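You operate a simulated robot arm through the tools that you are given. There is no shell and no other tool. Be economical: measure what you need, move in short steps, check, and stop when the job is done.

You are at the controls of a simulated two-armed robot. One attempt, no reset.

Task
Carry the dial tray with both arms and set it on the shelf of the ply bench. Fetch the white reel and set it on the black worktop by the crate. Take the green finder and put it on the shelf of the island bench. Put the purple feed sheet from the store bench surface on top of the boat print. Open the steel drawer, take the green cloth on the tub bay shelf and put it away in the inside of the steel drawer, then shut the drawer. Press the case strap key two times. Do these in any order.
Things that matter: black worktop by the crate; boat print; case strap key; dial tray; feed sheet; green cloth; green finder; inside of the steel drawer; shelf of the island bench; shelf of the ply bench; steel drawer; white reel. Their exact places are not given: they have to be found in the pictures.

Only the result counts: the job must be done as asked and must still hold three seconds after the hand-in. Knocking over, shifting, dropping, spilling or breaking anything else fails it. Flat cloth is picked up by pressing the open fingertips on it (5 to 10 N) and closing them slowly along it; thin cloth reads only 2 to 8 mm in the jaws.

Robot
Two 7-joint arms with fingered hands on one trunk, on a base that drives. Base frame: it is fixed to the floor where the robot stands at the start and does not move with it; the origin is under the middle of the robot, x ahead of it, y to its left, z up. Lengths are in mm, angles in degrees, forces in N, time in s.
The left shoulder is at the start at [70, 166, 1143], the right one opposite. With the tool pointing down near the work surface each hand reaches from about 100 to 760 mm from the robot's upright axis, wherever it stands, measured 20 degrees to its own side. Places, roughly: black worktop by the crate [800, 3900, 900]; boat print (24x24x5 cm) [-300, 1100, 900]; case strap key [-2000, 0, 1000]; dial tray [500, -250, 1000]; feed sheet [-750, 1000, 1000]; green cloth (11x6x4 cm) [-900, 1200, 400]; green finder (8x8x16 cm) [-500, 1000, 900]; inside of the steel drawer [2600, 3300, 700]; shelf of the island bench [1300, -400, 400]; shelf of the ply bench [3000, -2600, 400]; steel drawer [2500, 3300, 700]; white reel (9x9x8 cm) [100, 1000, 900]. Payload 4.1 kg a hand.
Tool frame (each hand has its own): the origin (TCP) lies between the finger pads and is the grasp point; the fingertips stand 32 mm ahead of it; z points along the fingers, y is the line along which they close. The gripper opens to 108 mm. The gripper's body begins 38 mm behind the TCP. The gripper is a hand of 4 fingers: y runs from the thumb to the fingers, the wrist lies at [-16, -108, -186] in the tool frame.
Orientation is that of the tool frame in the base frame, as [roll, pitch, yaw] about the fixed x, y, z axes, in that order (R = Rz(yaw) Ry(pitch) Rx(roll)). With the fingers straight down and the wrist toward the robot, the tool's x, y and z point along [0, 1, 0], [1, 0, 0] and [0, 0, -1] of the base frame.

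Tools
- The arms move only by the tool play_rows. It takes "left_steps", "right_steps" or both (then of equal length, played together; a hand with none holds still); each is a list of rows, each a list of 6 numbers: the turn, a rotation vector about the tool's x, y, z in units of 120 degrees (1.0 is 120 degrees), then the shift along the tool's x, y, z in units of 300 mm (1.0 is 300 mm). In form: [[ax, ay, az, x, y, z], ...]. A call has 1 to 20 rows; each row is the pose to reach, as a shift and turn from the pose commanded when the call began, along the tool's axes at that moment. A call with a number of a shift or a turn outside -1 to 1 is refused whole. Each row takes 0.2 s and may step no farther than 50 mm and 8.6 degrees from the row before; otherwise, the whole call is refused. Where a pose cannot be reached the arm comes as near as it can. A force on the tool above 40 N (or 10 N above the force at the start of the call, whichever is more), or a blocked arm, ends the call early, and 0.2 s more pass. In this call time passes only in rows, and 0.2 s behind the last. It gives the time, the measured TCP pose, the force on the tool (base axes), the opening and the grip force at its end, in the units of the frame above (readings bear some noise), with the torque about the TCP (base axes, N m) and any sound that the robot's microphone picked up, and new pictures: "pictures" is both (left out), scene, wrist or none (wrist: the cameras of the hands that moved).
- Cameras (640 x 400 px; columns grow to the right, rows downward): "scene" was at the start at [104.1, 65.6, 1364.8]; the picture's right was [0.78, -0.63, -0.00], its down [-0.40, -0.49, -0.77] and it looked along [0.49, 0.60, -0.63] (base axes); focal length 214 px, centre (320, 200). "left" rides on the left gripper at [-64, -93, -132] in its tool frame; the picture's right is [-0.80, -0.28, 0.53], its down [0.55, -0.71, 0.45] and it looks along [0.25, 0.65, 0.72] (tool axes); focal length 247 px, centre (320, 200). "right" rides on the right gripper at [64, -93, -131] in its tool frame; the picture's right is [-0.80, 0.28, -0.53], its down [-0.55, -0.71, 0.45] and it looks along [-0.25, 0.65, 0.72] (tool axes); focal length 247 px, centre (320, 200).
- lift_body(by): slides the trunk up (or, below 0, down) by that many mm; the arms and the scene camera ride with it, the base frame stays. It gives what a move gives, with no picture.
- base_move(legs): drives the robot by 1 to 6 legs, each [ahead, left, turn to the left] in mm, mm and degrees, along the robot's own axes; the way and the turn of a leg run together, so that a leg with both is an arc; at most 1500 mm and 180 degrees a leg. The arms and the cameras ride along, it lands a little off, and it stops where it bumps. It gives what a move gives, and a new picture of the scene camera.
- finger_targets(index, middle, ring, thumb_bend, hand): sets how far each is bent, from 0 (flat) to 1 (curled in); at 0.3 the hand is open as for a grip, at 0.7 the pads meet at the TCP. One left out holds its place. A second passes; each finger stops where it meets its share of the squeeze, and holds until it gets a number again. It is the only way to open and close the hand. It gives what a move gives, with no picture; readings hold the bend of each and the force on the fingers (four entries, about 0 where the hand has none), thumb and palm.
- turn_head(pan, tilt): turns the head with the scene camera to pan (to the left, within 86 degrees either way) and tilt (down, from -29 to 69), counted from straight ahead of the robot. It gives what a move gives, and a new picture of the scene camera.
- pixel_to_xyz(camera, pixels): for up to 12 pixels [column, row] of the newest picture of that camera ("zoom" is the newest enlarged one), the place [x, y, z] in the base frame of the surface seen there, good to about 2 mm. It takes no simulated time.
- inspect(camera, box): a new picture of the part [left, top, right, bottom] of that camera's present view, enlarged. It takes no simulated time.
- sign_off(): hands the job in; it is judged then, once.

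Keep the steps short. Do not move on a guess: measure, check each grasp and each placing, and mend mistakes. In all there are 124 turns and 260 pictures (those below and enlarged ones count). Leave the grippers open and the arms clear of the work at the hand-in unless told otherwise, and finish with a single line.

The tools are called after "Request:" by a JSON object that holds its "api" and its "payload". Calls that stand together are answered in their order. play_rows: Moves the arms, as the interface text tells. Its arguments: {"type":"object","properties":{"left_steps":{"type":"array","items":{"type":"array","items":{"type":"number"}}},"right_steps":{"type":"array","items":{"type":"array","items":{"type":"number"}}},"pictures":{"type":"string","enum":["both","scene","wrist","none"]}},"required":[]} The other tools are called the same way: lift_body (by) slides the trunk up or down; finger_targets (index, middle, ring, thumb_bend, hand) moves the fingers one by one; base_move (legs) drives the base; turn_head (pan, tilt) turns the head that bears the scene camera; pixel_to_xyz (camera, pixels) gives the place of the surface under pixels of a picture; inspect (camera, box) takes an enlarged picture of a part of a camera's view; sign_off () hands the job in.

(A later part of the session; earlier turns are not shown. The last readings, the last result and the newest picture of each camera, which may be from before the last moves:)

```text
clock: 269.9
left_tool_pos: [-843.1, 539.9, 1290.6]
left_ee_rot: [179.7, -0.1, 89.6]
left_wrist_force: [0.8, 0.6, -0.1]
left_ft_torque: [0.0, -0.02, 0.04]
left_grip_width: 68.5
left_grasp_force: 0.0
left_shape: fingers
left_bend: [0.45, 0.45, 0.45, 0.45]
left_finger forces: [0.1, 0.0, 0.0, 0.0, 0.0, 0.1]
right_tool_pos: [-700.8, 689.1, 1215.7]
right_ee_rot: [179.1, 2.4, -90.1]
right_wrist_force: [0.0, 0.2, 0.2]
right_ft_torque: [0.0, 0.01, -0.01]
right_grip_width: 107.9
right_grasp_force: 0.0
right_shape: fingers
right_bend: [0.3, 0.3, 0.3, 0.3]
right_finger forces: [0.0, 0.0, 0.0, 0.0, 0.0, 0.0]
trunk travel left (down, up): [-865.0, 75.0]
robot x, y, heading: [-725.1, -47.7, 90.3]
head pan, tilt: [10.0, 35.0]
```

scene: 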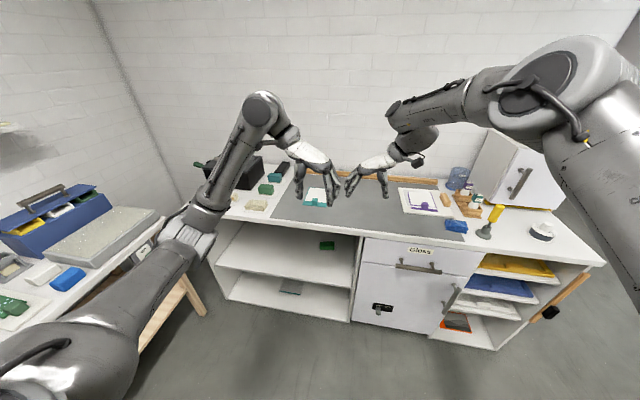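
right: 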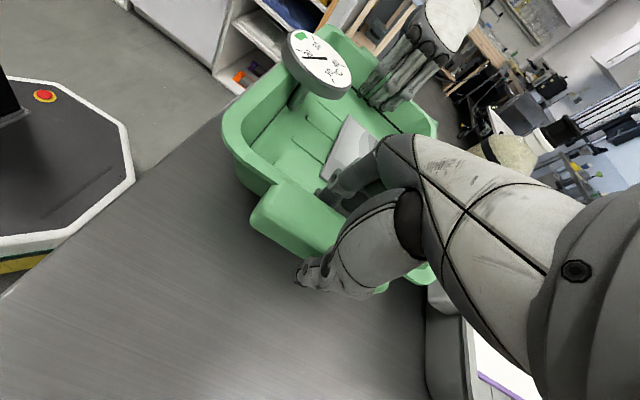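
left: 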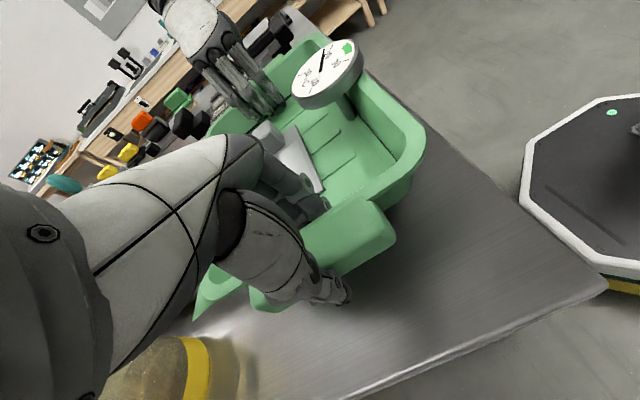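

I'll use the left hand (elbow low and out) for the cloth. First retract the right hand to the pose used when carrying the finder so it stays clear of the cabinet.

Request:
{"api": "play_rows", "payload": {"right_steps": [[0.0147, -0.0356, 0.0356, 0.0933, -0.0667, -0.04], [0.0294, -0.0712, 0.0712, 0.1866, -0.1334, -0.08], [0.0441, -0.1068, 0.1068, 0.28, -0.2, -0.12], [0.0588, -0.1424, 0.1424, 0.373, -0.267, -0.16], [0.0735, -0.178, 0.178, 0.4665, -0.3335, -0.2], [0.0882, -0.2136, 0.2136, 0.56, -0.4, -0.24], [0.1029, -0.2492, 0.2492, 0.653, -0.467, -0.28], [0.1176, -0.2848, 0.2848, 0.7464, -0.5336, -0.32], [0.1323, -0.3204, 0.3204, 0.84, -0.6, -0.36], [0.147, -0.356, 0.356, 0.933, -0.667, -0.4]], "pictures": "scene"}}

Request:
{"api": "inspect", "payload": {"camera": "scene", "box": [200, 180, 440, 330]}}

```text
clock: 272.1
left_tool_pos: [-840.0, 539.2, 1291.2]
left_ee_rot: [179.8, -0.3, 89.5]
left_wrist_force: [0.1, 0.2, 0.7]
left_ft_torque: [0.0, 0.03, -0.01]
left_grip_width: 68.9
left_grasp_force: 0.0
left_shape: fingers
left_bend: [0.45, 0.45, 0.45, 0.45]
left_finger forces: [0.1, 0.0, 0.1, 0.0, 0.0, 0.0]
right_tool_pos: [-507.8, 420.8, 1313.5]
right_ee_rot: [178.0, 43.4, -133.8]
right_wrist_force: [-0.2, -0.3, 0.7]
right_ft_torque: [0.03, 0.0, 0.02]
right_grip_width: 108.5
right_grasp_force: 0.1
right_shape: fingers
right_bend: [0.3, 0.3, 0.3, 0.3]
right_finger forces: [0.1, 0.1, 0.0, 0.1, 0.0, 0.0]
right hand out of reach, approached as far as the arm can: row 5, 6, 10
trunk travel left (down, up): [-865.0, 75.0]
robot x, y, heading: [-729.8, -48.0, 90.6]
head pan, tilt: [10.0, 35.0]
```

scene: 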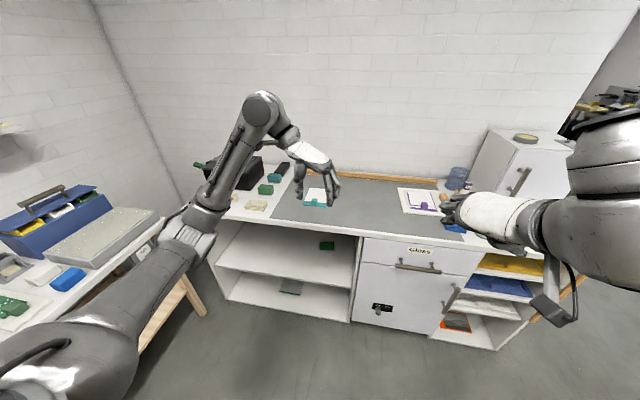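

```text
2.67 times, centred on (320, 255) of scene
```

zoom: 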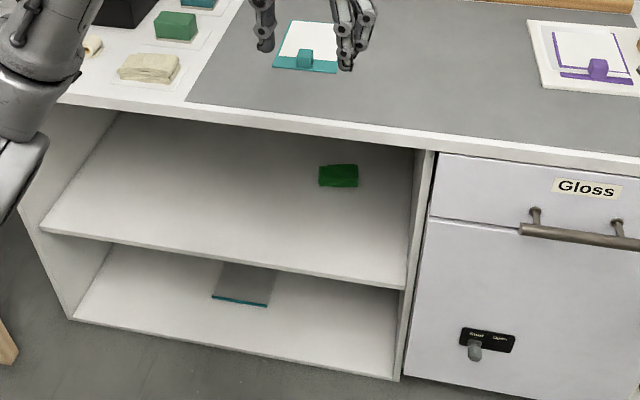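

Request:
{"api": "pixel_to_xyz", "payload": {"camera": "zoom", "pixels": [[338, 172], [322, 168], [356, 168], [320, 185], [357, 185], [338, 186], [338, 195], [405, 285], [80, 240], [250, 120], [415, 160], [230, 255]]}}

Request:
{"api": "play_rows", "payload": {"right_steps": [[0, 0, 0, -0.09, 0, -0.097], [0, 0, 0, -0.18, 0, -0.194], [0, 0, 0, -0.275, 0, -0.29], [0, 0, 0, -0.366, 0, -0.387], [0, 0, 0, -0.458, 0, -0.484], [0, 0, 0, -0.55, 0, -0.58]], "pictures": "none"}}

```text
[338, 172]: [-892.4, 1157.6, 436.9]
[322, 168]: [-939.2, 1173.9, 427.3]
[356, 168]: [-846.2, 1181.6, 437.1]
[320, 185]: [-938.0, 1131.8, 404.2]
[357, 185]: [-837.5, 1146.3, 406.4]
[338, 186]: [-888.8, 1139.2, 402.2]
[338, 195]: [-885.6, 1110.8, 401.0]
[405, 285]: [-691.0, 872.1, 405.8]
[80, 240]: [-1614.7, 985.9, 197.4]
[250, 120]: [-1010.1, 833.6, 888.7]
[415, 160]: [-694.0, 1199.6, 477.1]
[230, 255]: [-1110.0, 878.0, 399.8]
```

```text
clock: 273.5
left_tool_pos: [-842.9, 540.9, 1290.5]
left_ee_rot: [179.7, -0.2, 89.5]
left_wrist_force: [0.0, 0.1, 0.4]
left_ft_torque: [-0.04, 0.01, 0.02]
left_grip_width: 68.9
left_grasp_force: 0.1
left_shape: fingers
left_bend: [0.45, 0.45, 0.45, 0.45]
left_finger forces: [0.1, 0.0, 0.0, 0.1, 0.0, 0.0]
right_tool_pos: [-517.9, 416.6, 1506.2]
right_ee_rot: [178.1, 43.4, -133.9]
right_wrist_force: [-0.3, 0.4, 0.9]
right_ft_torque: [-0.01, 0.02, -0.04]
right_grip_width: 108.5
right_grasp_force: 0.1
right_shape: fingers
right_bend: [0.3, 0.3, 0.3, 0.3]
right_finger forces: [0.0, 0.0, 0.1, 0.0, 0.1, 0.0]
right hand out of reach, approached as far as the arm can: row 5, 6
trunk travel left (down, up): [-865.0, 75.0]
robot x, y, heading: [-724.5, -48.0, 90.6]
head pan, tilt: [10.0, 35.0]
```

Cloth: x −942…−837, y 1140…1200, z 400–438. Turning the left hand so its wrist is toward the robot and lowering it (still clear of the bench).

Request:
{"api": "play_rows", "payload": {"left_steps": [[0, 0, -0.0625, 0, -0.013, 0.08], [0, 0, -0.125, 0, -0.026, 0.16], [0, 0, -0.1875, 0, -0.038, 0.24], [0, 0, -0.25, 0, -0.051, 0.32], [0, 0, -0.3125, 0, -0.064, 0.4], [0, 0, -0.375, 0, -0.077, 0.48], [0, 0, -0.4375, 0, -0.089, 0.56], [0, 0, -0.5, 0, -0.102, 0.64], [0, 0, -0.5625, 0, -0.115, 0.72], [0, 0, -0.625, 0, -0.128, 0.8], [0, 0, -0.6875, 0, -0.14, 0.88], [0, 0, -0.75, 0, -0.153, 0.967]], "pictures": "scene"}}

```text
clock: 276.1
left_tool_pos: [-885.8, 540.0, 1001.0]
left_ee_rot: [179.8, 0.3, 179.6]
left_wrist_force: [0.5, 0.6, 0.0]
left_ft_torque: [0.0, 0.01, 0.01]
left_grip_width: 68.6
left_grasp_force: 0.1
left_shape: fingers
left_bend: [0.45, 0.45, 0.45, 0.45]
left_finger forces: [0.0, 0.0, 0.0, 0.1, 0.1, 0.1]
right_tool_pos: [-516.7, 414.7, 1504.3]
right_ee_rot: [178.0, 43.4, -134.0]
right_wrist_force: [-0.2, -0.4, -0.2]
right_ft_torque: [0.04, 0.01, 0.0]
right_grip_width: 108.5
right_grasp_force: 0.0
right_shape: fingers
right_bend: [0.3, 0.3, 0.3, 0.3]
right_finger forces: [0.0, 0.0, 0.0, 0.1, 0.0, 0.0]
trunk travel left (down, up): [-865.0, 75.0]
robot x, y, heading: [-727.7, -49.6, 90.8]
head pan, tilt: [10.0, 35.0]
```

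scene: 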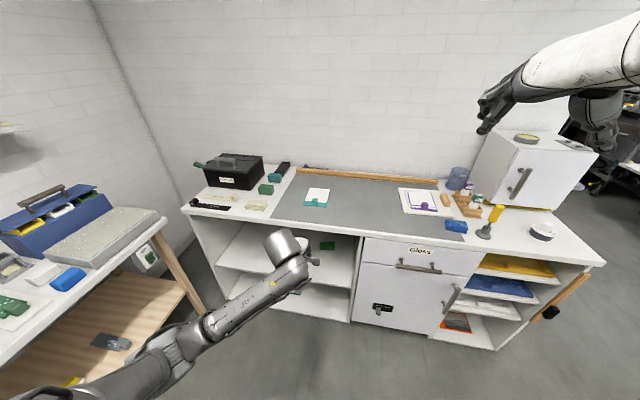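

Elbow is low and outside. Lowering the trunk and moving in part-way.

Request:
{"api": "lift_body", "payload": {"by": -400}}

Request:
{"api": "lift_body", "payload": {"by": -75}}

Request:
{"api": "base_move", "payload": {"legs": [[330, -45, -0.8]]}}

Request:
{"api": "turn_head", "payload": {"pan": 20, "tilt": 40}}

```text
clock: 279.9
left_tool_pos: [-886.2, 540.4, 600.6]
left_ee_rot: [179.8, 0.4, 179.6]
left_wrist_force: [0.3, 0.6, -0.5]
left_ft_torque: [0.02, -0.01, -0.02]
left_grip_width: 68.6
left_grasp_force: 0.1
left_shape: fingers
left_bend: [0.45, 0.45, 0.45, 0.45]
left_finger forces: [0.0, 0.1, 0.1, 0.0, 0.1, 0.0]
right_tool_pos: [-516.0, 413.9, 1104.2]
right_ee_rot: [178.0, 43.4, -133.8]
right_wrist_force: [-0.8, 0.3, -0.6]
right_ft_torque: [-0.02, -0.02, -0.01]
right_grip_width: 108.5
right_grasp_force: 0.0
right_shape: fingers
right_bend: [0.3, 0.3, 0.3, 0.3]
right_finger forces: [0.0, 0.0, 0.0, 0.0, 0.0, 0.0]
trunk travel left (down, up): [-465.0, 475.0]
robot x, y, heading: [-729.3, -54.3, 90.7]
head pan, tilt: [10.0, 35.0]
```

```text
clock: 281.1
left_tool_pos: [-884.6, 539.9, 524.8]
left_ee_rot: [179.8, 0.4, 179.5]
left_wrist_force: [-0.1, 0.3, -0.1]
left_ft_torque: [0.0, 0.02, -0.01]
left_grip_width: 68.7
left_grasp_force: 0.0
left_shape: fingers
left_bend: [0.45, 0.45, 0.45, 0.45]
left_finger forces: [0.0, 0.0, 0.1, 0.0, 0.0, 0.0]
right_tool_pos: [-517.7, 413.7, 1030.2]
right_ee_rot: [178.2, 43.6, -133.8]
right_wrist_force: [-0.2, -0.4, 0.6]
right_ft_torque: [0.01, 0.02, -0.01]
right_grip_width: 108.8
right_grasp_force: 0.0
right_shape: fingers
right_bend: [0.3, 0.3, 0.3, 0.3]
right_finger forces: [0.0, 0.0, 0.0, 0.0, 0.1, 0.1]
trunk travel left (down, up): [-390.0, 550.0]
robot x, y, heading: [-725.7, -51.4, 90.4]
head pan, tilt: [10.0, 35.0]
```

```text
clock: 283.3
left_tool_pos: [-829.8, 885.5, 524.9]
left_ee_rot: [179.9, 0.2, 178.3]
left_wrist_force: [-0.5, 0.2, -0.6]
left_ft_torque: [-0.03, -0.01, 0.03]
left_grip_width: 68.7
left_grasp_force: 0.1
left_shape: fingers
left_bend: [0.45, 0.45, 0.45, 0.45]
left_finger forces: [0.0, 0.1, 0.0, 0.0, 0.1, 0.1]
right_tool_pos: [-461.7, 752.5, 1028.7]
right_ee_rot: [178.1, 43.4, -135.1]
right_wrist_force: [-0.5, 0.7, -0.7]
right_ft_torque: [-0.04, 0.02, -0.02]
right_grip_width: 108.8
right_grasp_force: 0.0
right_shape: fingers
right_bend: [0.3, 0.3, 0.3, 0.3]
right_finger forces: [0.0, 0.0, 0.1, 0.0, 0.0, 0.0]
trunk travel left (down, up): [-390.0, 550.0]
robot x, y, heading: [-680.5, 294.7, 89.6]
head pan, tilt: [10.0, 35.0]
```

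scene: 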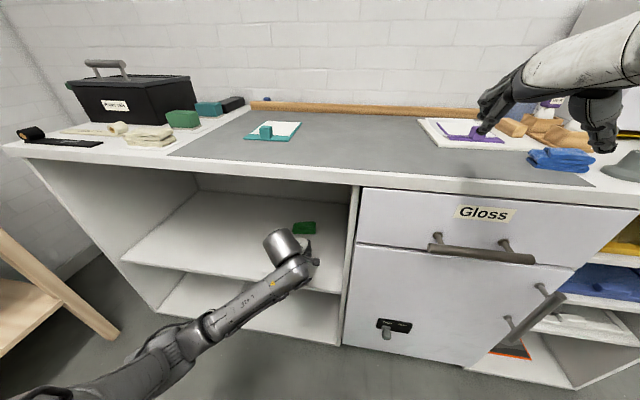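

```text
clock: 284.0
left_tool_pos: [-829.1, 884.0, 524.9]
left_ee_rot: [180.0, 0.4, 178.2]
left_wrist_force: [0.6, 0.9, -1.0]
left_ft_torque: [-0.01, -0.01, 0.01]
left_grip_width: 68.6
left_grasp_force: 0.0
left_shape: fingers
left_bend: [0.45, 0.45, 0.45, 0.45]
left_finger forces: [0.0, 0.1, 0.0, 0.1, 0.0, 0.0]
right_tool_pos: [-462.2, 752.9, 1029.6]
right_ee_rot: [178.1, 43.5, -135.1]
right_wrist_force: [-0.1, 0.2, 0.5]
right_ft_torque: [0.0, -0.03, -0.03]
right_grip_width: 108.8
right_grasp_force: 0.0
right_shape: fingers
right_bend: [0.3, 0.3, 0.3, 0.3]
right_finger forces: [0.0, 0.1, 0.1, 0.1, 0.1, 0.0]
trunk travel left (down, up): [-390.0, 550.0]
robot x, y, heading: [-681.4, 290.0, 89.3]
head pan, tilt: [20.0, 40.0]
```

scene: 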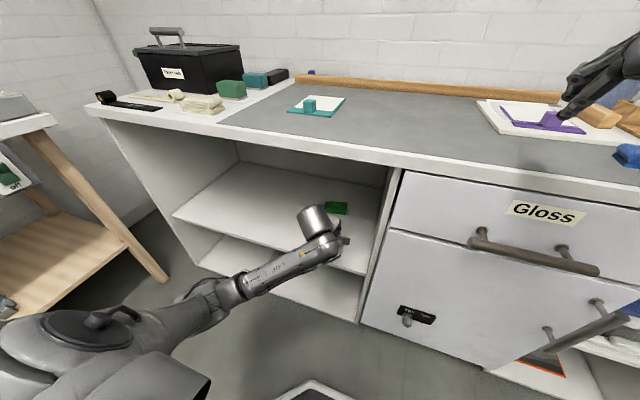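

Good: the arm reaches in below the bench top. Moving 130 mm closer and opening the hand.

Request:
{"api": "base_move", "payload": {"legs": [[130, 0, 0.5]]}}

Request:
{"api": "finger_targets", "payload": {"hand": "left", "index": 0.3, "middle": 0.3, "ring": 0.3, "thumb_bend": 0.3}}

Request:
{"api": "play_rows", "payload": {"left_steps": [[0, 0, 0, 0.054, 0.128, 0.017], [0, 0, 0, 0.108, 0.257, 0.033], [0, 0, 0, 0.162, 0.385, 0.05], [0, 0, 0, 0.216, 0.514, 0.067]], "pictures": "both"}}

```text
clock: 285.3
left_tool_pos: [-833.8, 1013.3, 525.4]
left_ee_rot: [179.9, 0.3, 178.7]
left_wrist_force: [0.6, 0.5, 0.1]
left_ft_torque: [0.0, -0.01, 0.0]
left_grip_width: 68.8
left_grasp_force: 0.0
left_shape: fingers
left_bend: [0.45, 0.45, 0.45, 0.45]
left_finger forces: [0.0, 0.0, 0.0, 0.0, 0.0, 0.1]
right_tool_pos: [-465.9, 883.8, 1029.5]
right_ee_rot: [178.3, 43.3, -134.5]
right_wrist_force: [-0.4, 0.1, -0.9]
right_ft_torque: [-0.02, 0.02, 0.02]
right_grip_width: 108.6
right_grasp_force: 0.0
right_shape: fingers
right_bend: [0.3, 0.3, 0.3, 0.3]
right_finger forces: [0.0, 0.0, 0.0, 0.0, 0.0, 0.0]
trunk travel left (down, up): [-390.0, 550.0]
robot x, y, heading: [-684.2, 417.8, 89.8]
head pan, tilt: [20.0, 40.0]
```

scene: 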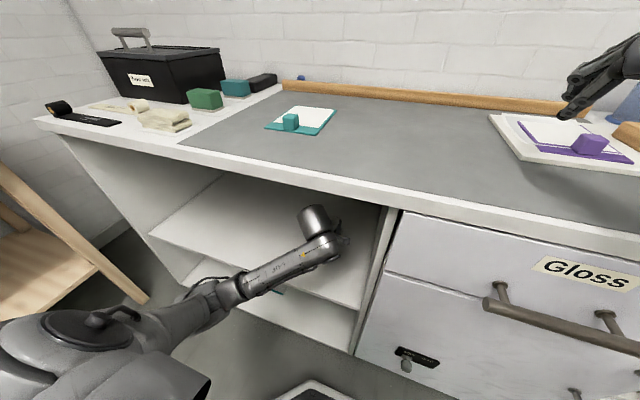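

```text
clock: 286.3
left_tool_pos: [-833.7, 1012.4, 525.1]
left_ee_rot: [179.8, 0.3, 178.7]
left_wrist_force: [-0.2, -0.1, -0.6]
left_ft_torque: [0.0, 0.01, -0.01]
left_grip_width: 108.2
left_grasp_force: 0.0
left_shape: fingers
left_bend: [0.3, 0.3, 0.3, 0.3]
left_finger forces: [0.0, 0.0, 0.0, 0.0, 0.0, 0.0]
right_tool_pos: [-465.6, 881.9, 1029.6]
right_ee_rot: [178.1, 43.4, -134.6]
right_wrist_force: [0.9, 0.6, 0.2]
right_ft_torque: [-0.02, -0.01, 0.02]
right_grip_width: 108.4
right_grasp_force: 0.0
right_shape: fingers
right_bend: [0.3, 0.3, 0.3, 0.3]
right_finger forces: [0.0, 0.0, 0.0, 0.0, 0.1, 0.1]
trunk travel left (down, up): [-390.0, 550.0]
robot x, y, heading: [-676.9, 423.2, 89.9]
head pan, tilt: [20.0, 40.0]
```

```text
clock: 287.3
left_tool_pos: [-892.9, 1170.4, 503.8]
left_ee_rot: [179.9, 0.3, 178.7]
left_wrist_force: [0.7, 0.3, -0.4]
left_ft_torque: [0.01, 0.01, -0.01]
left_grip_width: 108.3
left_grasp_force: 0.0
left_shape: fingers
left_bend: [0.3, 0.3, 0.3, 0.3]
left_finger forces: [0.0, 0.1, 0.0, 0.0, 0.1, 0.0]
right_tool_pos: [-464.5, 884.8, 1029.0]
right_ee_rot: [178.1, 43.4, -134.5]
right_wrist_force: [0.3, 0.0, 0.4]
right_ft_torque: [-0.01, -0.01, -0.03]
right_grip_width: 108.4
right_grasp_force: 0.0
right_shape: fingers
right_bend: [0.3, 0.3, 0.3, 0.3]
right_finger forces: [0.1, 0.0, 0.0, 0.0, 0.1, 0.0]
trunk travel left (down, up): [-390.0, 550.0]
robot x, y, heading: [-682.3, 424.3, 90.3]
head pan, tilt: [20.0, 40.0]
```

scene: 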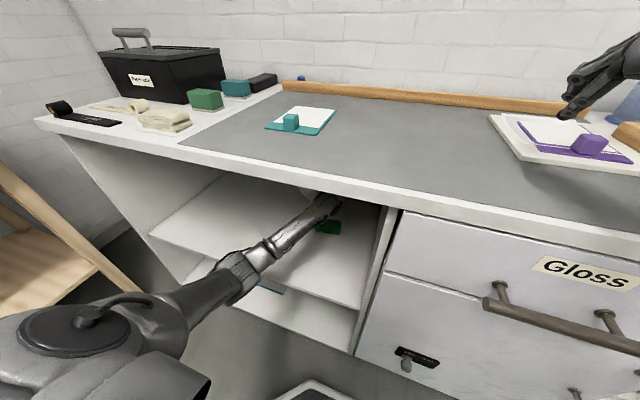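
left: 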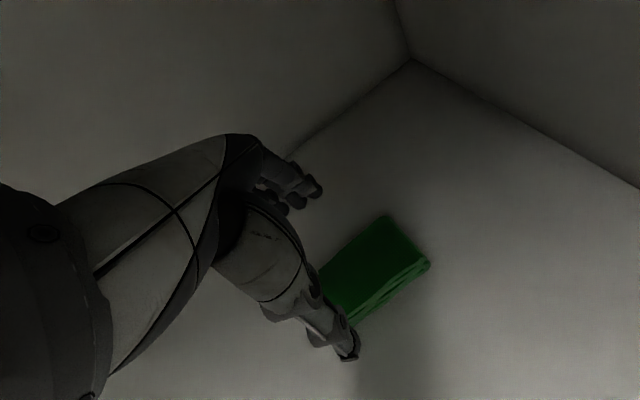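

Request:
{"api": "pixel_to_xyz", "payload": {"camera": "left", "pixels": [[385, 219], [427, 258], [427, 268], [358, 305], [325, 262], [375, 255], [360, 318], [400, 290]]}}

```text
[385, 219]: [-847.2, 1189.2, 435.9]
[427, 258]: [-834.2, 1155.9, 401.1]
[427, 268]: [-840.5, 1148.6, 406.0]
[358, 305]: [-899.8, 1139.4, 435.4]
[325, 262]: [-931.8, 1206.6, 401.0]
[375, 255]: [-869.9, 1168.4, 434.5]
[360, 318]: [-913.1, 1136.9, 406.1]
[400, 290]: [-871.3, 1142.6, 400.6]
```

Centre is y≈1168, x≈−889 — aligned. Lowering 66 mm and closing.

Request:
{"api": "play_rows", "payload": {"left_steps": [[0, 0, 0, -0.01, -0.01, 0.08], [0, 0, 0, -0.01, -0.01, 0.16], [0, 0, 0, -0.01, -0.01, 0.222]], "pictures": "none"}}

Request:
{"api": "finger_targets", "payload": {"hand": "left", "index": 0.75, "middle": 0.75, "ring": 0.75, "thumb_bend": 0.75}}

Request:
{"api": "play_rows", "payload": {"left_steps": [[0, 0, 0, 0, 0, -0.08], [0, 0, 0, 0, 0, -0.16], [0, 0, 0, 0, 0, -0.24]], "pictures": "wrist"}}

```text
clock: 288.1
left_tool_pos: [-889.6, 1165.5, 438.8]
left_ee_rot: [180.0, 0.3, 178.6]
left_wrist_force: [0.2, -0.5, 0.6]
left_ft_torque: [0.0, -0.01, -0.01]
left_grip_width: 108.3
left_grasp_force: 0.1
left_shape: fingers
left_bend: [0.3, 0.3, 0.3, 0.3]
left_finger forces: [0.0, 0.0, 0.0, 0.0, 0.1, 0.1]
right_tool_pos: [-465.7, 882.6, 1028.9]
right_ee_rot: [177.9, 43.4, -134.6]
right_wrist_force: [-0.1, 0.1, 0.0]
right_ft_torque: [0.01, 0.02, -0.04]
right_grip_width: 108.7
right_grasp_force: 0.2
right_shape: fingers
right_bend: [0.3, 0.3, 0.3, 0.3]
right_finger forces: [0.1, 0.1, 0.0, 0.0, 0.0, 0.0]
trunk travel left (down, up): [-390.0, 550.0]
robot x, y, heading: [-680.4, 420.3, 89.8]
head pan, tilt: [20.0, 40.0]
```

```text
clock: 289.1
left_tool_pos: [-890.2, 1164.6, 438.5]
left_ee_rot: [179.9, 0.3, 178.7]
left_wrist_force: [0.5, -0.3, -0.6]
left_ft_torque: [0.0, -0.01, 0.01]
left_grip_width: 56.0
left_grasp_force: 25.0
left_shape: fingers
left_bend: [0.56, 0.59, 0.61, 0.51]
left_finger forces: [8.5, 7.8, 8.2, 0.0, 24.4, 0.1]
right_tool_pos: [-465.0, 883.3, 1030.7]
right_ee_rot: [178.1, 43.5, -134.6]
right_wrist_force: [0.6, -0.5, 0.2]
right_ft_torque: [0.01, 0.02, 0.0]
right_grip_width: 108.5
right_grasp_force: 0.0
right_shape: fingers
right_bend: [0.3, 0.3, 0.3, 0.3]
right_finger forces: [0.0, 0.1, 0.0, 0.1, 0.1, 0.1]
trunk travel left (down, up): [-390.0, 550.0]
robot x, y, heading: [-684.2, 417.3, 90.0]
head pan, tilt: [20.0, 40.0]
```

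```text
clock: 289.9
left_tool_pos: [-890.6, 1165.1, 512.6]
left_ee_rot: [179.9, 0.2, 178.7]
left_wrist_force: [1.2, -0.4, -0.3]
left_ft_torque: [-0.01, -0.02, 0.01]
left_grip_width: 56.0
left_grasp_force: 23.9
left_shape: fingers
left_bend: [0.56, 0.59, 0.61, 0.51]
left_finger forces: [8.3, 7.8, 8.1, 0.0, 24.3, 0.0]
right_tool_pos: [-465.0, 882.2, 1029.1]
right_ee_rot: [178.1, 43.6, -134.6]
right_wrist_force: [1.0, 0.3, 1.0]
right_ft_torque: [-0.01, 0.01, -0.01]
right_grip_width: 108.7
right_grasp_force: 0.1
right_shape: fingers
right_bend: [0.3, 0.3, 0.3, 0.3]
right_finger forces: [0.2, 0.1, 0.0, 0.0, 0.0, 0.1]
trunk travel left (down, up): [-390.0, 550.0]
robot x, y, heading: [-679.1, 420.3, 90.0]
head pan, tilt: [20.0, 40.0]
```

left: 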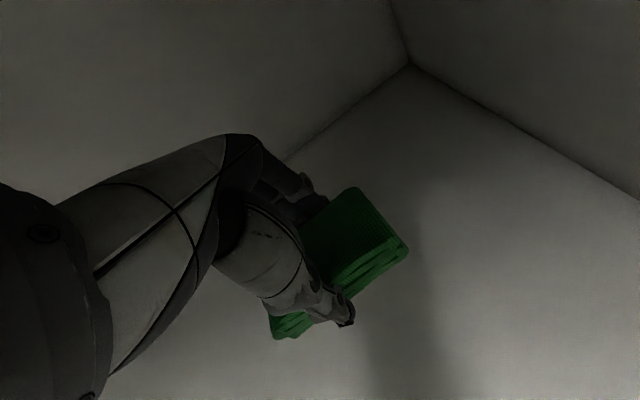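

Cloth is held. Backing out, raising the trunk, and moving in front of the reel.

Request:
{"api": "base_move", "payload": {"legs": [[-480, 0, 0]]}}

Request:
{"api": "lift_body", "payload": {"by": 400}}

Request:
{"api": "lift_body", "payload": {"by": 120}}

Request:
{"api": "base_move", "payload": {"legs": [[330, -530, 0]]}}

Request:
{"api": "turn_head", "payload": {"pan": -20, "tilt": 45}}

Request:
{"api": "inspect", "payload": {"camera": "scene", "box": [200, 60, 480, 260]}}

```text
clock: 292.8
left_tool_pos: [-893.4, 680.0, 511.8]
left_ee_rot: [179.8, 0.2, 178.8]
left_wrist_force: [0.6, -0.4, -0.5]
left_ft_torque: [-0.04, 0.03, 0.0]
left_grip_width: 55.8
left_grasp_force: 24.2
left_shape: fingers
left_bend: [0.56, 0.59, 0.61, 0.51]
left_finger forces: [8.4, 7.8, 8.1, 0.0, 24.3, 0.1]
right_tool_pos: [-467.2, 399.0, 1030.2]
right_ee_rot: [178.1, 43.5, -134.5]
right_wrist_force: [-0.2, -0.8, -0.4]
right_ft_torque: [-0.02, 0.0, -0.01]
right_grip_width: 108.5
right_grasp_force: 0.1
right_shape: fingers
right_bend: [0.3, 0.3, 0.3, 0.3]
right_finger forces: [0.0, 0.1, 0.1, 0.1, 0.1, 0.1]
trunk travel left (down, up): [-390.0, 550.0]
robot x, y, heading: [-680.9, -64.2, 90.1]
head pan, tilt: [20.0, 40.0]
```

scene: 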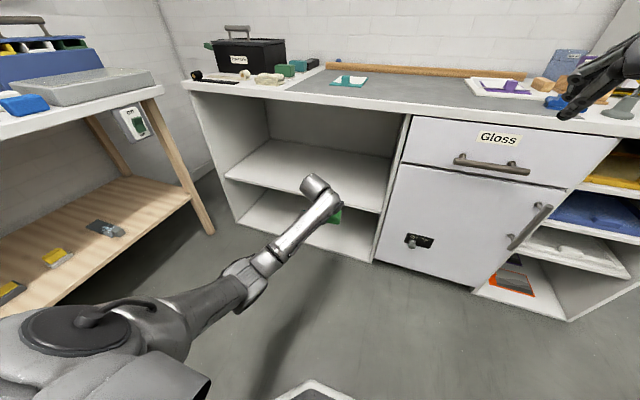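

```text
clock: 296.6
left_tool_pos: [-894.9, 679.3, 909.9]
left_ee_rot: [179.9, 0.2, 179.0]
left_wrist_force: [-0.1, 0.1, -0.6]
left_ft_torque: [0.02, -0.03, 0.02]
left_grip_width: 55.7
left_grasp_force: 25.0
left_shape: fingers
left_bend: [0.56, 0.59, 0.61, 0.51]
left_finger forces: [8.4, 7.8, 8.1, 0.1, 24.2, 0.0]
right_tool_pos: [-467.7, 399.8, 1430.0]
right_ee_rot: [178.0, 43.4, -134.5]
right_wrist_force: [0.7, 0.2, 0.4]
right_ft_torque: [0.01, 0.0, -0.03]
right_grip_width: 108.5
right_grasp_force: 0.0
right_shape: fingers
right_bend: [0.3, 0.3, 0.3, 0.3]
right_finger forces: [0.0, 0.0, 0.1, 0.1, 0.1, 0.0]
trunk travel left (down, up): [-790.0, 150.0]
robot x, y, heading: [-682.6, -63.6, 90.0]
head pan, tilt: [20.0, 40.0]
```

```text
clock: 298.1
left_tool_pos: [-892.9, 679.2, 1030.6]
left_ee_rot: [179.9, 0.3, 178.9]
left_wrist_force: [0.3, -0.8, 0.1]
left_ft_torque: [0.01, 0.0, -0.02]
left_grip_width: 55.9
left_grasp_force: 24.3
left_shape: fingers
left_bend: [0.56, 0.59, 0.61, 0.51]
left_finger forces: [8.4, 7.8, 8.1, 0.0, 24.3, 0.0]
right_tool_pos: [-467.3, 399.3, 1548.6]
right_ee_rot: [178.1, 43.4, -134.4]
right_wrist_force: [-0.2, 0.3, -0.8]
right_ft_torque: [0.0, 0.02, -0.02]
right_grip_width: 108.6
right_grasp_force: 0.1
right_shape: fingers
right_bend: [0.3, 0.3, 0.3, 0.3]
right_finger forces: [0.0, 0.0, 0.1, 0.1, 0.1, 0.0]
trunk travel left (down, up): [-910.0, 30.0]
robot x, y, heading: [-681.5, -62.6, 90.0]
head pan, tilt: [20.0, 40.0]
```

```text
clock: 301.6
left_tool_pos: [-357.4, 1006.5, 1030.5]
left_ee_rot: [179.9, 0.4, 178.8]
left_wrist_force: [-0.7, 0.5, -0.7]
left_ft_torque: [0.02, 0.02, 0.02]
left_grip_width: 55.9
left_grasp_force: 24.2
left_shape: fingers
left_bend: [0.56, 0.59, 0.61, 0.51]
left_finger forces: [8.4, 7.8, 8.0, 0.1, 24.3, 0.1]
right_tool_pos: [68.7, 727.0, 1550.7]
right_ee_rot: [178.1, 43.6, -134.7]
right_wrist_force: [-0.1, -0.4, 0.8]
right_ft_torque: [0.0, 0.0, 0.02]
right_grip_width: 108.6
right_grasp_force: 0.1
right_shape: fingers
right_bend: [0.3, 0.3, 0.3, 0.3]
right_finger forces: [0.0, 0.0, 0.0, 0.0, 0.0, 0.0]
trunk travel left (down, up): [-910.0, 30.0]
robot x, y, heading: [-142.6, 265.4, 90.0]
head pan, tilt: [20.0, 40.0]
```

scene: 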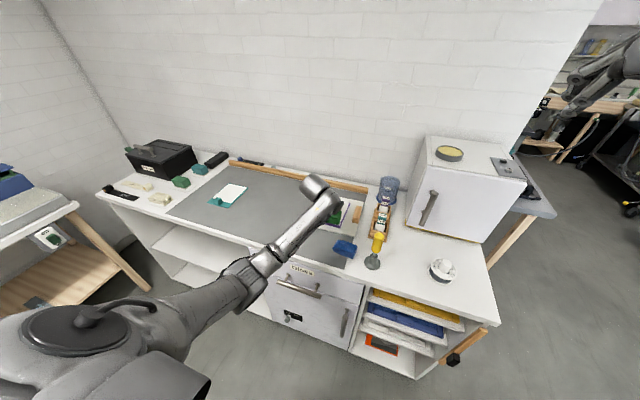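

```text
clock: 302.7
left_tool_pos: [-357.2, 1008.7, 1030.1]
left_ee_rot: [180.0, 0.3, 178.7]
left_wrist_force: [0.7, -0.4, -1.3]
left_ft_torque: [0.03, 0.0, 0.01]
left_grip_width: 55.6
left_grasp_force: 24.3
left_shape: fingers
left_bend: [0.56, 0.59, 0.61, 0.51]
left_finger forces: [8.4, 7.8, 8.2, 0.0, 24.3, 0.0]
right_tool_pos: [69.7, 726.9, 1549.8]
right_ee_rot: [178.2, 43.6, -134.5]
right_wrist_force: [0.2, 0.2, 0.3]
right_ft_torque: [0.03, 0.0, -0.01]
right_grip_width: 108.2
right_grasp_force: 0.1
right_shape: fingers
right_bend: [0.3, 0.3, 0.3, 0.3]
right_finger forces: [0.0, 0.0, 0.0, 0.0, 0.0, 0.1]
trunk travel left (down, up): [-910.0, 30.0]
robot x, y, heading: [-145.6, 265.8, 89.9]
head pan, tilt: [-20.0, 45.0]
```

scene: 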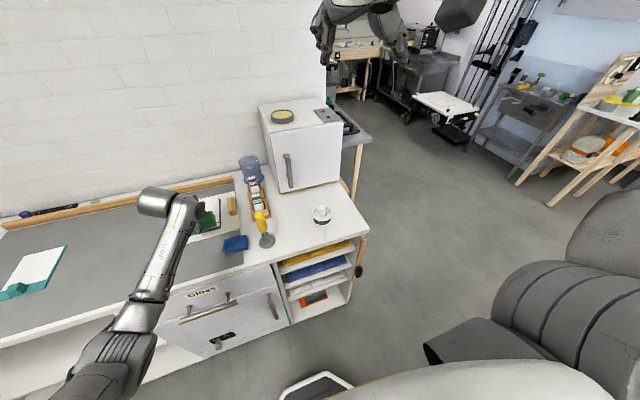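

```text
2.00 times, centred on (340, 160) of scene
```

zoom: 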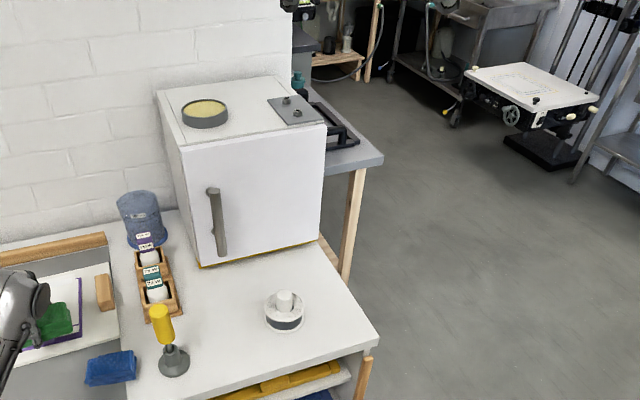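

Request:
{"api": "pixel_to_xyz", "payload": {"camera": "zoom", "pixels": [[284, 294], [284, 305], [266, 306], [302, 306], [284, 316], [284, 330], [270, 322], [298, 322], [277, 297], [291, 297], [284, 291], [284, 334]]}}

Request:
{"api": "inspect", "payload": {"camera": "scene", "box": [290, 190, 350, 240]}}

```text
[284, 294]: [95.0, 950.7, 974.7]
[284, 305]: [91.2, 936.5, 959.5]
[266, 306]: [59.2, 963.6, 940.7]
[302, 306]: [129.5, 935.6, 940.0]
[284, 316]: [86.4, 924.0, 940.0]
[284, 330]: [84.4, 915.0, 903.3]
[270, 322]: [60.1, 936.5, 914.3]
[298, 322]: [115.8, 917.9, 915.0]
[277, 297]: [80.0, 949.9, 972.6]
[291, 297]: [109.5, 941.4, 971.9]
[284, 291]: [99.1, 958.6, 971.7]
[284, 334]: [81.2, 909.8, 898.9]
```

```text
8.00 times, centred on (320, 215) of scene
```

zoom: 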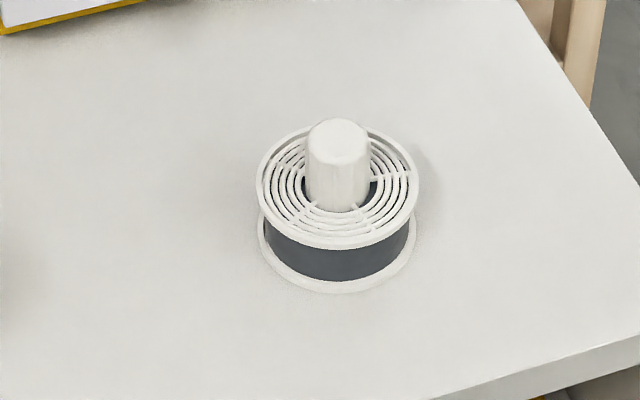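

The reel has a central knob (Ø≈33, centre ≈(96,948), z 941–975). I'll grip that from above with the right hand vertical. Moving over and untilting.

Request:
{"api": "play_rows", "payload": {"right_steps": [[0, 0.045, 0, 0.056, 0.0215, 0.113], [0, 0.091, 0, 0.113, 0.043, 0.2265], [0, 0.136, 0, 0.169, 0.0645, 0.34], [0, 0.1815, 0, 0.2255, 0.086, 0.453], [0, 0.227, 0, 0.282, 0.1075, 0.566], [0, 0.272, 0, 0.338, 0.129, 0.68], [0, 0.318, 0, 0.395, 0.1505, 0.793], [0, 0.363, 0, 0.451, 0.172, 0.906]], "pictures": "scene"}}

```text
clock: 304.5
left_tool_pos: [-357.5, 1009.4, 1030.7]
left_ee_rot: [179.9, 0.4, 178.8]
left_wrist_force: [0.3, -1.1, 0.1]
left_ft_torque: [0.02, 0.01, 0.01]
left_grip_width: 55.6
left_grasp_force: 24.5
left_shape: fingers
left_bend: [0.56, 0.59, 0.61, 0.51]
left_finger forces: [8.5, 7.8, 8.1, 0.0, 24.3, 0.1]
right_tool_pos: [58.2, 779.8, 1317.6]
right_ee_rot: [178.6, 5.2, -133.6]
right_wrist_force: [-0.4, 0.2, -0.3]
right_ft_torque: [0.01, 0.01, 0.02]
right_grip_width: 108.5
right_grasp_force: 0.0
right_shape: fingers
right_bend: [0.3, 0.3, 0.3, 0.3]
right_finger forces: [0.1, 0.0, 0.1, 0.1, 0.0, 0.0]
right hand out of reach, approached as far as the arm can: row 5, 6, 7, 8
trunk travel left (down, up): [-910.0, 30.0]
robot x, y, heading: [-147.0, 261.1, 90.0]
head pan, tilt: [-20.0, 45.0]
```

scene: 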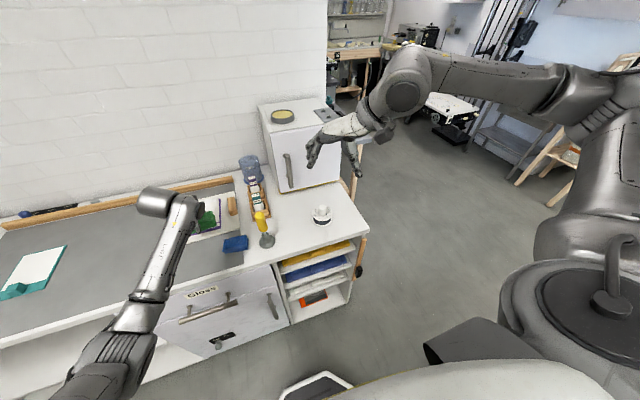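

Request:
{"api": "play_rows", "payload": {"right_steps": [[0, 0, 0, -0.06, 0.06, 0.1], [0, 0, 0, -0.12, 0.12, 0.2], [0, 0, 0, -0.18, 0.18, 0.3], [0, 0, 0, -0.235, 0.232, 0.4], [0, 0, 0, -0.288, 0.283, 0.5], [0, 0, 0, -0.288, 0.283, 0.62], [0, 0, 0, -0.288, 0.283, 0.74], [0, 0, 0, -0.288, 0.283, 0.8]], "pictures": "both"}}

Request:
{"api": "inspect", "payload": {"camera": "scene", "box": [280, 150, 380, 240]}}

```text
clock: 306.3
left_tool_pos: [-361.4, 1010.6, 1029.6]
left_ee_rot: [-180.0, 0.5, 178.8]
left_wrist_force: [-0.6, 0.5, 0.3]
left_ft_torque: [-0.01, -0.01, -0.03]
left_grip_width: 56.0
left_grasp_force: 24.1
left_shape: fingers
left_bend: [0.56, 0.59, 0.61, 0.51]
left_finger forces: [8.3, 7.8, 8.0, 0.0, 24.1, 0.0]
right_tool_pos: [64.2, 921.3, 1090.8]
right_ee_rot: [178.8, 5.3, -133.4]
right_wrist_force: [-0.5, -0.1, 0.8]
right_ft_torque: [-0.01, -0.02, -0.01]
right_grip_width: 108.7
right_grasp_force: 0.0
right_shape: fingers
right_bend: [0.3, 0.3, 0.3, 0.3]
right_finger forces: [0.0, 0.0, 0.1, 0.0, 0.0, 0.0]
right hand out of reach, approached as far as the arm can: row 1, 2, 3, 4
trunk travel left (down, up): [-910.0, 30.0]
robot x, y, heading: [-144.5, 262.8, 89.8]
head pan, tilt: [-20.0, 45.0]
```

scene: 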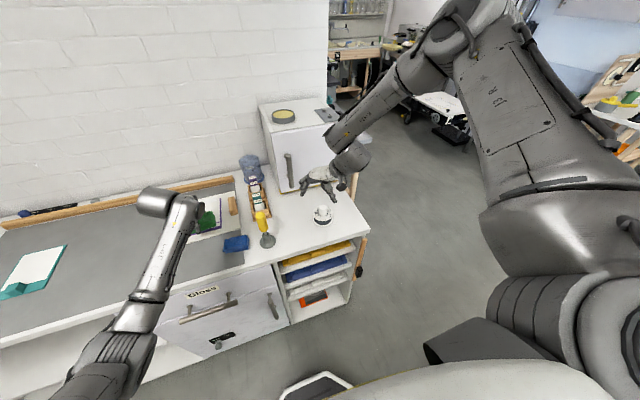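
right: 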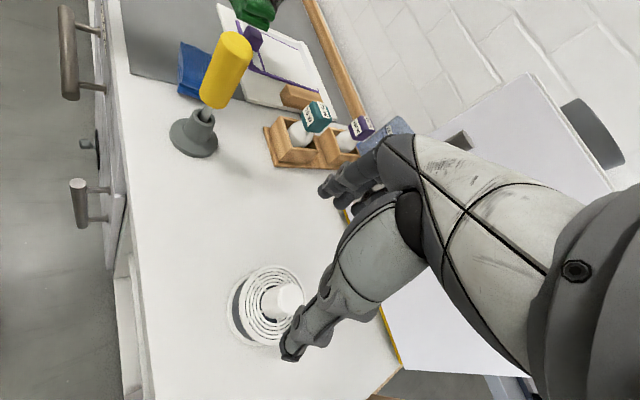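

```text
4.44 times, centred on (330, 195) of scene
```

zoom: 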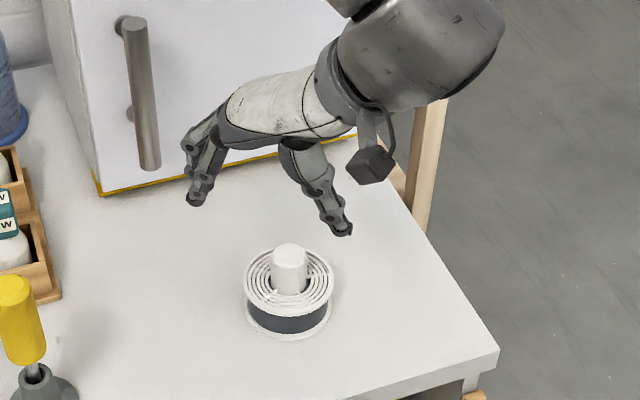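

Request:
{"api": "pixel_to_xyz", "payload": {"camera": "zoom", "pixels": [[150, 180], [250, 150], [290, 252], [283, 262], [297, 262], [195, 200], [340, 230]]}}

Request:
{"api": "play_rows", "payload": {"right_steps": [[0, 0.022, 0, -0.057, -0.008, 0.07], [0, 0.044, 0, -0.113, -0.016, 0.15], [0, 0.044, 0, -0.113, -0.016, 0.22], [0, 0.044, 0, -0.113, -0.016, 0.285]], "pictures": "wrist"}}

Request:
{"api": "inspect", "payload": {"camera": "scene", "box": [280, 160, 380, 240]}}

```text
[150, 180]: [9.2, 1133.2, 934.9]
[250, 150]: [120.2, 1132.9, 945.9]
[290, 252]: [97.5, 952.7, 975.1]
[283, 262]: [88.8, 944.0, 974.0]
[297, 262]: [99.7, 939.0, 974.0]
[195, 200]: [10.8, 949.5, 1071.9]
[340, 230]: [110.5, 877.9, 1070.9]
```

```text
clock: 307.3
left_tool_pos: [-355.6, 1008.0, 1031.0]
left_ee_rot: [179.8, 0.2, 178.7]
left_wrist_force: [0.2, 0.5, 0.6]
left_ft_torque: [-0.02, 0.02, 0.02]
left_grip_width: 56.0
left_grasp_force: 24.6
left_shape: fingers
left_bend: [0.56, 0.59, 0.61, 0.51]
left_finger forces: [8.4, 7.8, 8.0, 0.1, 24.2, 0.1]
right_tool_pos: [97.0, 946.3, 1007.6]
right_ee_rot: [178.5, -0.2, -133.4]
right_wrist_force: [-0.3, 0.2, 0.5]
right_ft_torque: [0.0, 0.0, -0.03]
right_grip_width: 108.6
right_grasp_force: 0.0
right_shape: fingers
right_bend: [0.3, 0.3, 0.3, 0.3]
right_finger forces: [0.0, 0.0, 0.1, 0.1, 0.0, 0.1]
trunk travel left (down, up): [-910.0, 30.0]
robot x, y, heading: [-146.2, 267.2, 89.7]
head pan, tilt: [-20.0, 45.0]
```

right: 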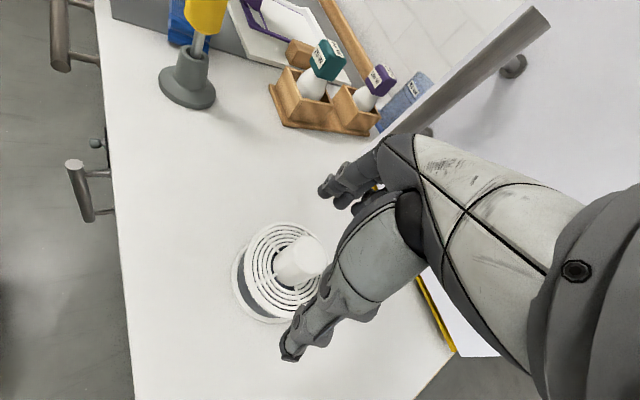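

```text
5.00 times, centred on (330, 200) of scene
```

zoom: 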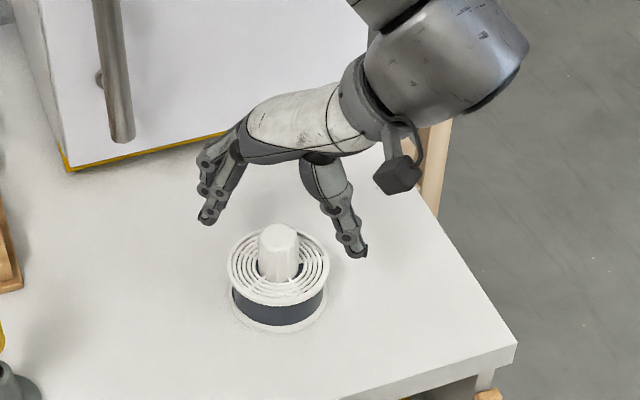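

Aligned over the knob. Lowering to z≈981, closing, and lifting.

Request:
{"api": "play_rows", "payload": {"right_steps": [[0, 0, 0, 0, 0, 0.045], [0, 0, 0, 0, 0, 0.088]], "pictures": "none"}}

Request:
{"api": "finger_targets", "payload": {"hand": "right", "index": 0.72, "middle": 0.72, "ring": 0.72, "thumb_bend": 0.72}}

Request:
{"api": "play_rows", "payload": {"right_steps": [[0, 0, 0, 0, 0, -0.06], [0, 0, 0, 0, 0, -0.16], [0, 0, 0, 0, 0, -0.3], [0, 0, 0, 0, 0, -0.44]], "pictures": "wrist"}}

```text
clock: 307.9
left_tool_pos: [-355.9, 1008.9, 1030.9]
left_ee_rot: [179.9, 0.4, 178.7]
left_wrist_force: [-0.3, 0.0, -0.3]
left_ft_torque: [0.01, -0.01, 0.03]
left_grip_width: 55.5
left_grasp_force: 24.1
left_shape: fingers
left_bend: [0.56, 0.59, 0.61, 0.51]
left_finger forces: [8.4, 7.8, 7.9, 0.0, 24.2, 0.1]
right_tool_pos: [97.1, 947.5, 981.2]
right_ee_rot: [178.6, -0.1, -133.3]
right_wrist_force: [-0.6, -0.6, 0.4]
right_ft_torque: [-0.01, 0.02, 0.0]
right_grip_width: 108.7
right_grasp_force: 0.1
right_shape: fingers
right_bend: [0.3, 0.3, 0.3, 0.3]
right_finger forces: [0.0, 0.0, 0.0, 0.0, 0.1, 0.0]
trunk travel left (down, up): [-910.0, 30.0]
robot x, y, heading: [-147.9, 266.0, 90.2]
head pan, tilt: [-20.0, 45.0]
```

```text
clock: 308.9
left_tool_pos: [-356.7, 1009.4, 1030.9]
left_ee_rot: [179.9, 0.2, 178.7]
left_wrist_force: [0.4, 0.0, 0.3]
left_ft_torque: [0.02, 0.0, -0.02]
left_grip_width: 55.8
left_grasp_force: 24.0
left_shape: fingers
left_bend: [0.56, 0.59, 0.61, 0.51]
left_finger forces: [8.4, 7.9, 8.0, 0.1, 24.2, 0.0]
right_tool_pos: [95.0, 945.9, 982.8]
right_ee_rot: [178.6, 0.0, -133.4]
right_wrist_force: [-1.0, 1.5, 3.0]
right_ft_torque: [-0.07, -0.03, -0.02]
right_grip_width: 23.9
right_grasp_force: 15.5
right_shape: fingers
right_bend: [0.71, 0.63, 0.72, 0.6]
right_finger forces: [5.8, 9.3, 1.1, 0.0, 13.5, 0.1]
trunk travel left (down, up): [-910.0, 30.0]
robot x, y, heading: [-146.3, 265.8, 90.1]
head pan, tilt: [-20.0, 45.0]
```

```text
clock: 309.9
left_tool_pos: [-358.0, 1006.9, 1031.6]
left_ee_rot: [179.8, 0.3, 178.8]
left_wrist_force: [-0.1, 0.5, 0.2]
left_ft_torque: [0.0, -0.01, 0.01]
left_grip_width: 55.7
left_grasp_force: 24.0
left_shape: fingers
left_bend: [0.56, 0.59, 0.61, 0.51]
left_finger forces: [8.4, 7.9, 8.0, 0.0, 24.2, 0.0]
right_tool_pos: [98.3, 942.8, 1111.4]
right_ee_rot: [178.6, 0.0, -133.3]
right_wrist_force: [-0.1, -0.4, 0.1]
right_ft_torque: [0.04, -0.02, 0.01]
right_grip_width: 23.6
right_grasp_force: 14.2
right_shape: fingers
right_bend: [0.71, 0.63, 0.72, 0.6]
right_finger forces: [5.4, 9.0, 1.1, 0.0, 13.3, 0.0]
trunk travel left (down, up): [-910.0, 30.0]
robot x, y, heading: [-145.7, 267.4, 90.0]
head pan, tilt: [-20.0, 45.0]
```

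right: 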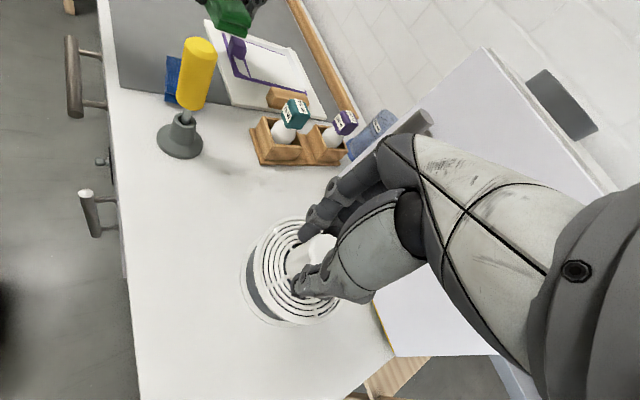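

The reel came up with the hand. Now driving round toward the far worktop, staying clear of the island.

Request:
{"api": "base_move", "payload": {"legs": [[-350, 0, 0], [0, 0, -90], [0, 530, 0], [950, 0, 0], [0, 0, 90], [700, 0, 0]]}}

Request:
{"api": "turn_head", "payload": {"pan": 0, "tilt": 20}}

Request:
{"api": "inspect", "payload": {"camera": "scene", "box": [160, 60, 480, 260]}}

```text
clock: 330.6
left_tool_pos: [582.2, 1904.3, 1031.3]
left_ee_rot: [179.7, 0.3, 179.5]
left_wrist_force: [-0.3, 0.4, -0.6]
left_ft_torque: [0.01, -0.02, 0.0]
left_grip_width: 54.7
left_grasp_force: 22.8
left_shape: fingers
left_bend: [0.57, 0.6, 0.62, 0.51]
left_finger forces: [7.8, 7.3, 7.4, 0.1, 22.5, 0.0]
right_tool_pos: [1038.0, 1845.9, 1111.6]
right_ee_rot: [178.6, -0.1, -132.6]
right_wrist_force: [-0.5, 0.0, 0.1]
right_ft_torque: [-0.01, -0.01, 0.01]
right_grip_width: 22.2
right_grasp_force: 13.3
right_shape: fingers
right_bend: [0.71, 0.63, 0.72, 0.6]
right_finger forces: [4.5, 8.6, 1.0, 0.0, 12.0, 0.0]
trunk travel left (down, up): [-910.0, 30.0]
robot x, y, heading: [805.8, 1164.9, 90.7]
head pan, tilt: [-20.0, 45.0]
```

scene: 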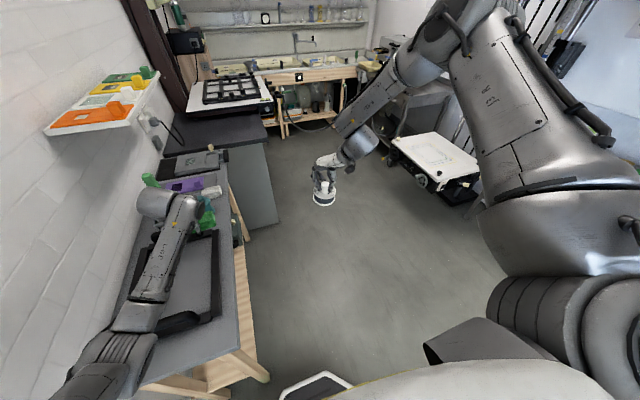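

```text
clock: 331.5
left_tool_pos: [582.8, 1903.9, 1029.9]
left_ee_rot: [179.9, 0.4, 179.5]
left_wrist_force: [0.4, 0.0, -0.1]
left_ft_torque: [-0.01, -0.03, -0.06]
left_grip_width: 55.1
left_grasp_force: 22.8
left_shape: fingers
left_bend: [0.57, 0.6, 0.62, 0.51]
left_finger forces: [7.8, 7.3, 7.5, 0.0, 22.5, 0.0]
right_tool_pos: [1037.6, 1847.3, 1110.1]
right_ee_rot: [178.6, 0.1, -132.6]
right_wrist_force: [-0.4, 0.3, -1.2]
right_ft_torque: [0.02, -0.03, 0.02]
right_grip_width: 22.6
right_grasp_force: 13.4
right_shape: fingers
right_bend: [0.71, 0.63, 0.72, 0.6]
right_finger forces: [4.5, 8.6, 0.8, 0.0, 12.0, 0.0]
trunk travel left (down, up): [-910.0, 30.0]
robot x, y, heading: [805.2, 1163.8, 90.8]
head pan, tilt: [0.0, 20.0]
```

scene: 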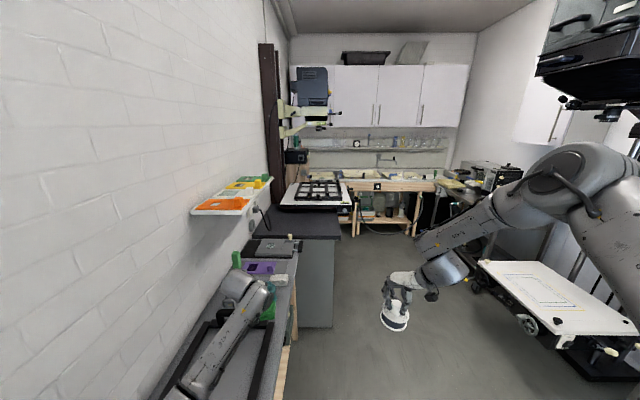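

```text
2.00 times, centred on (320, 160) of scene
```

zoom: 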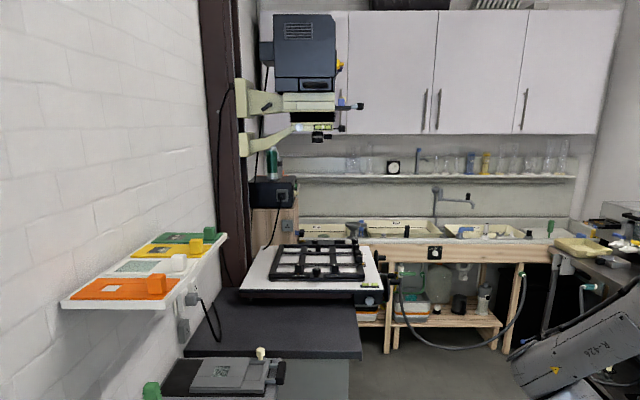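

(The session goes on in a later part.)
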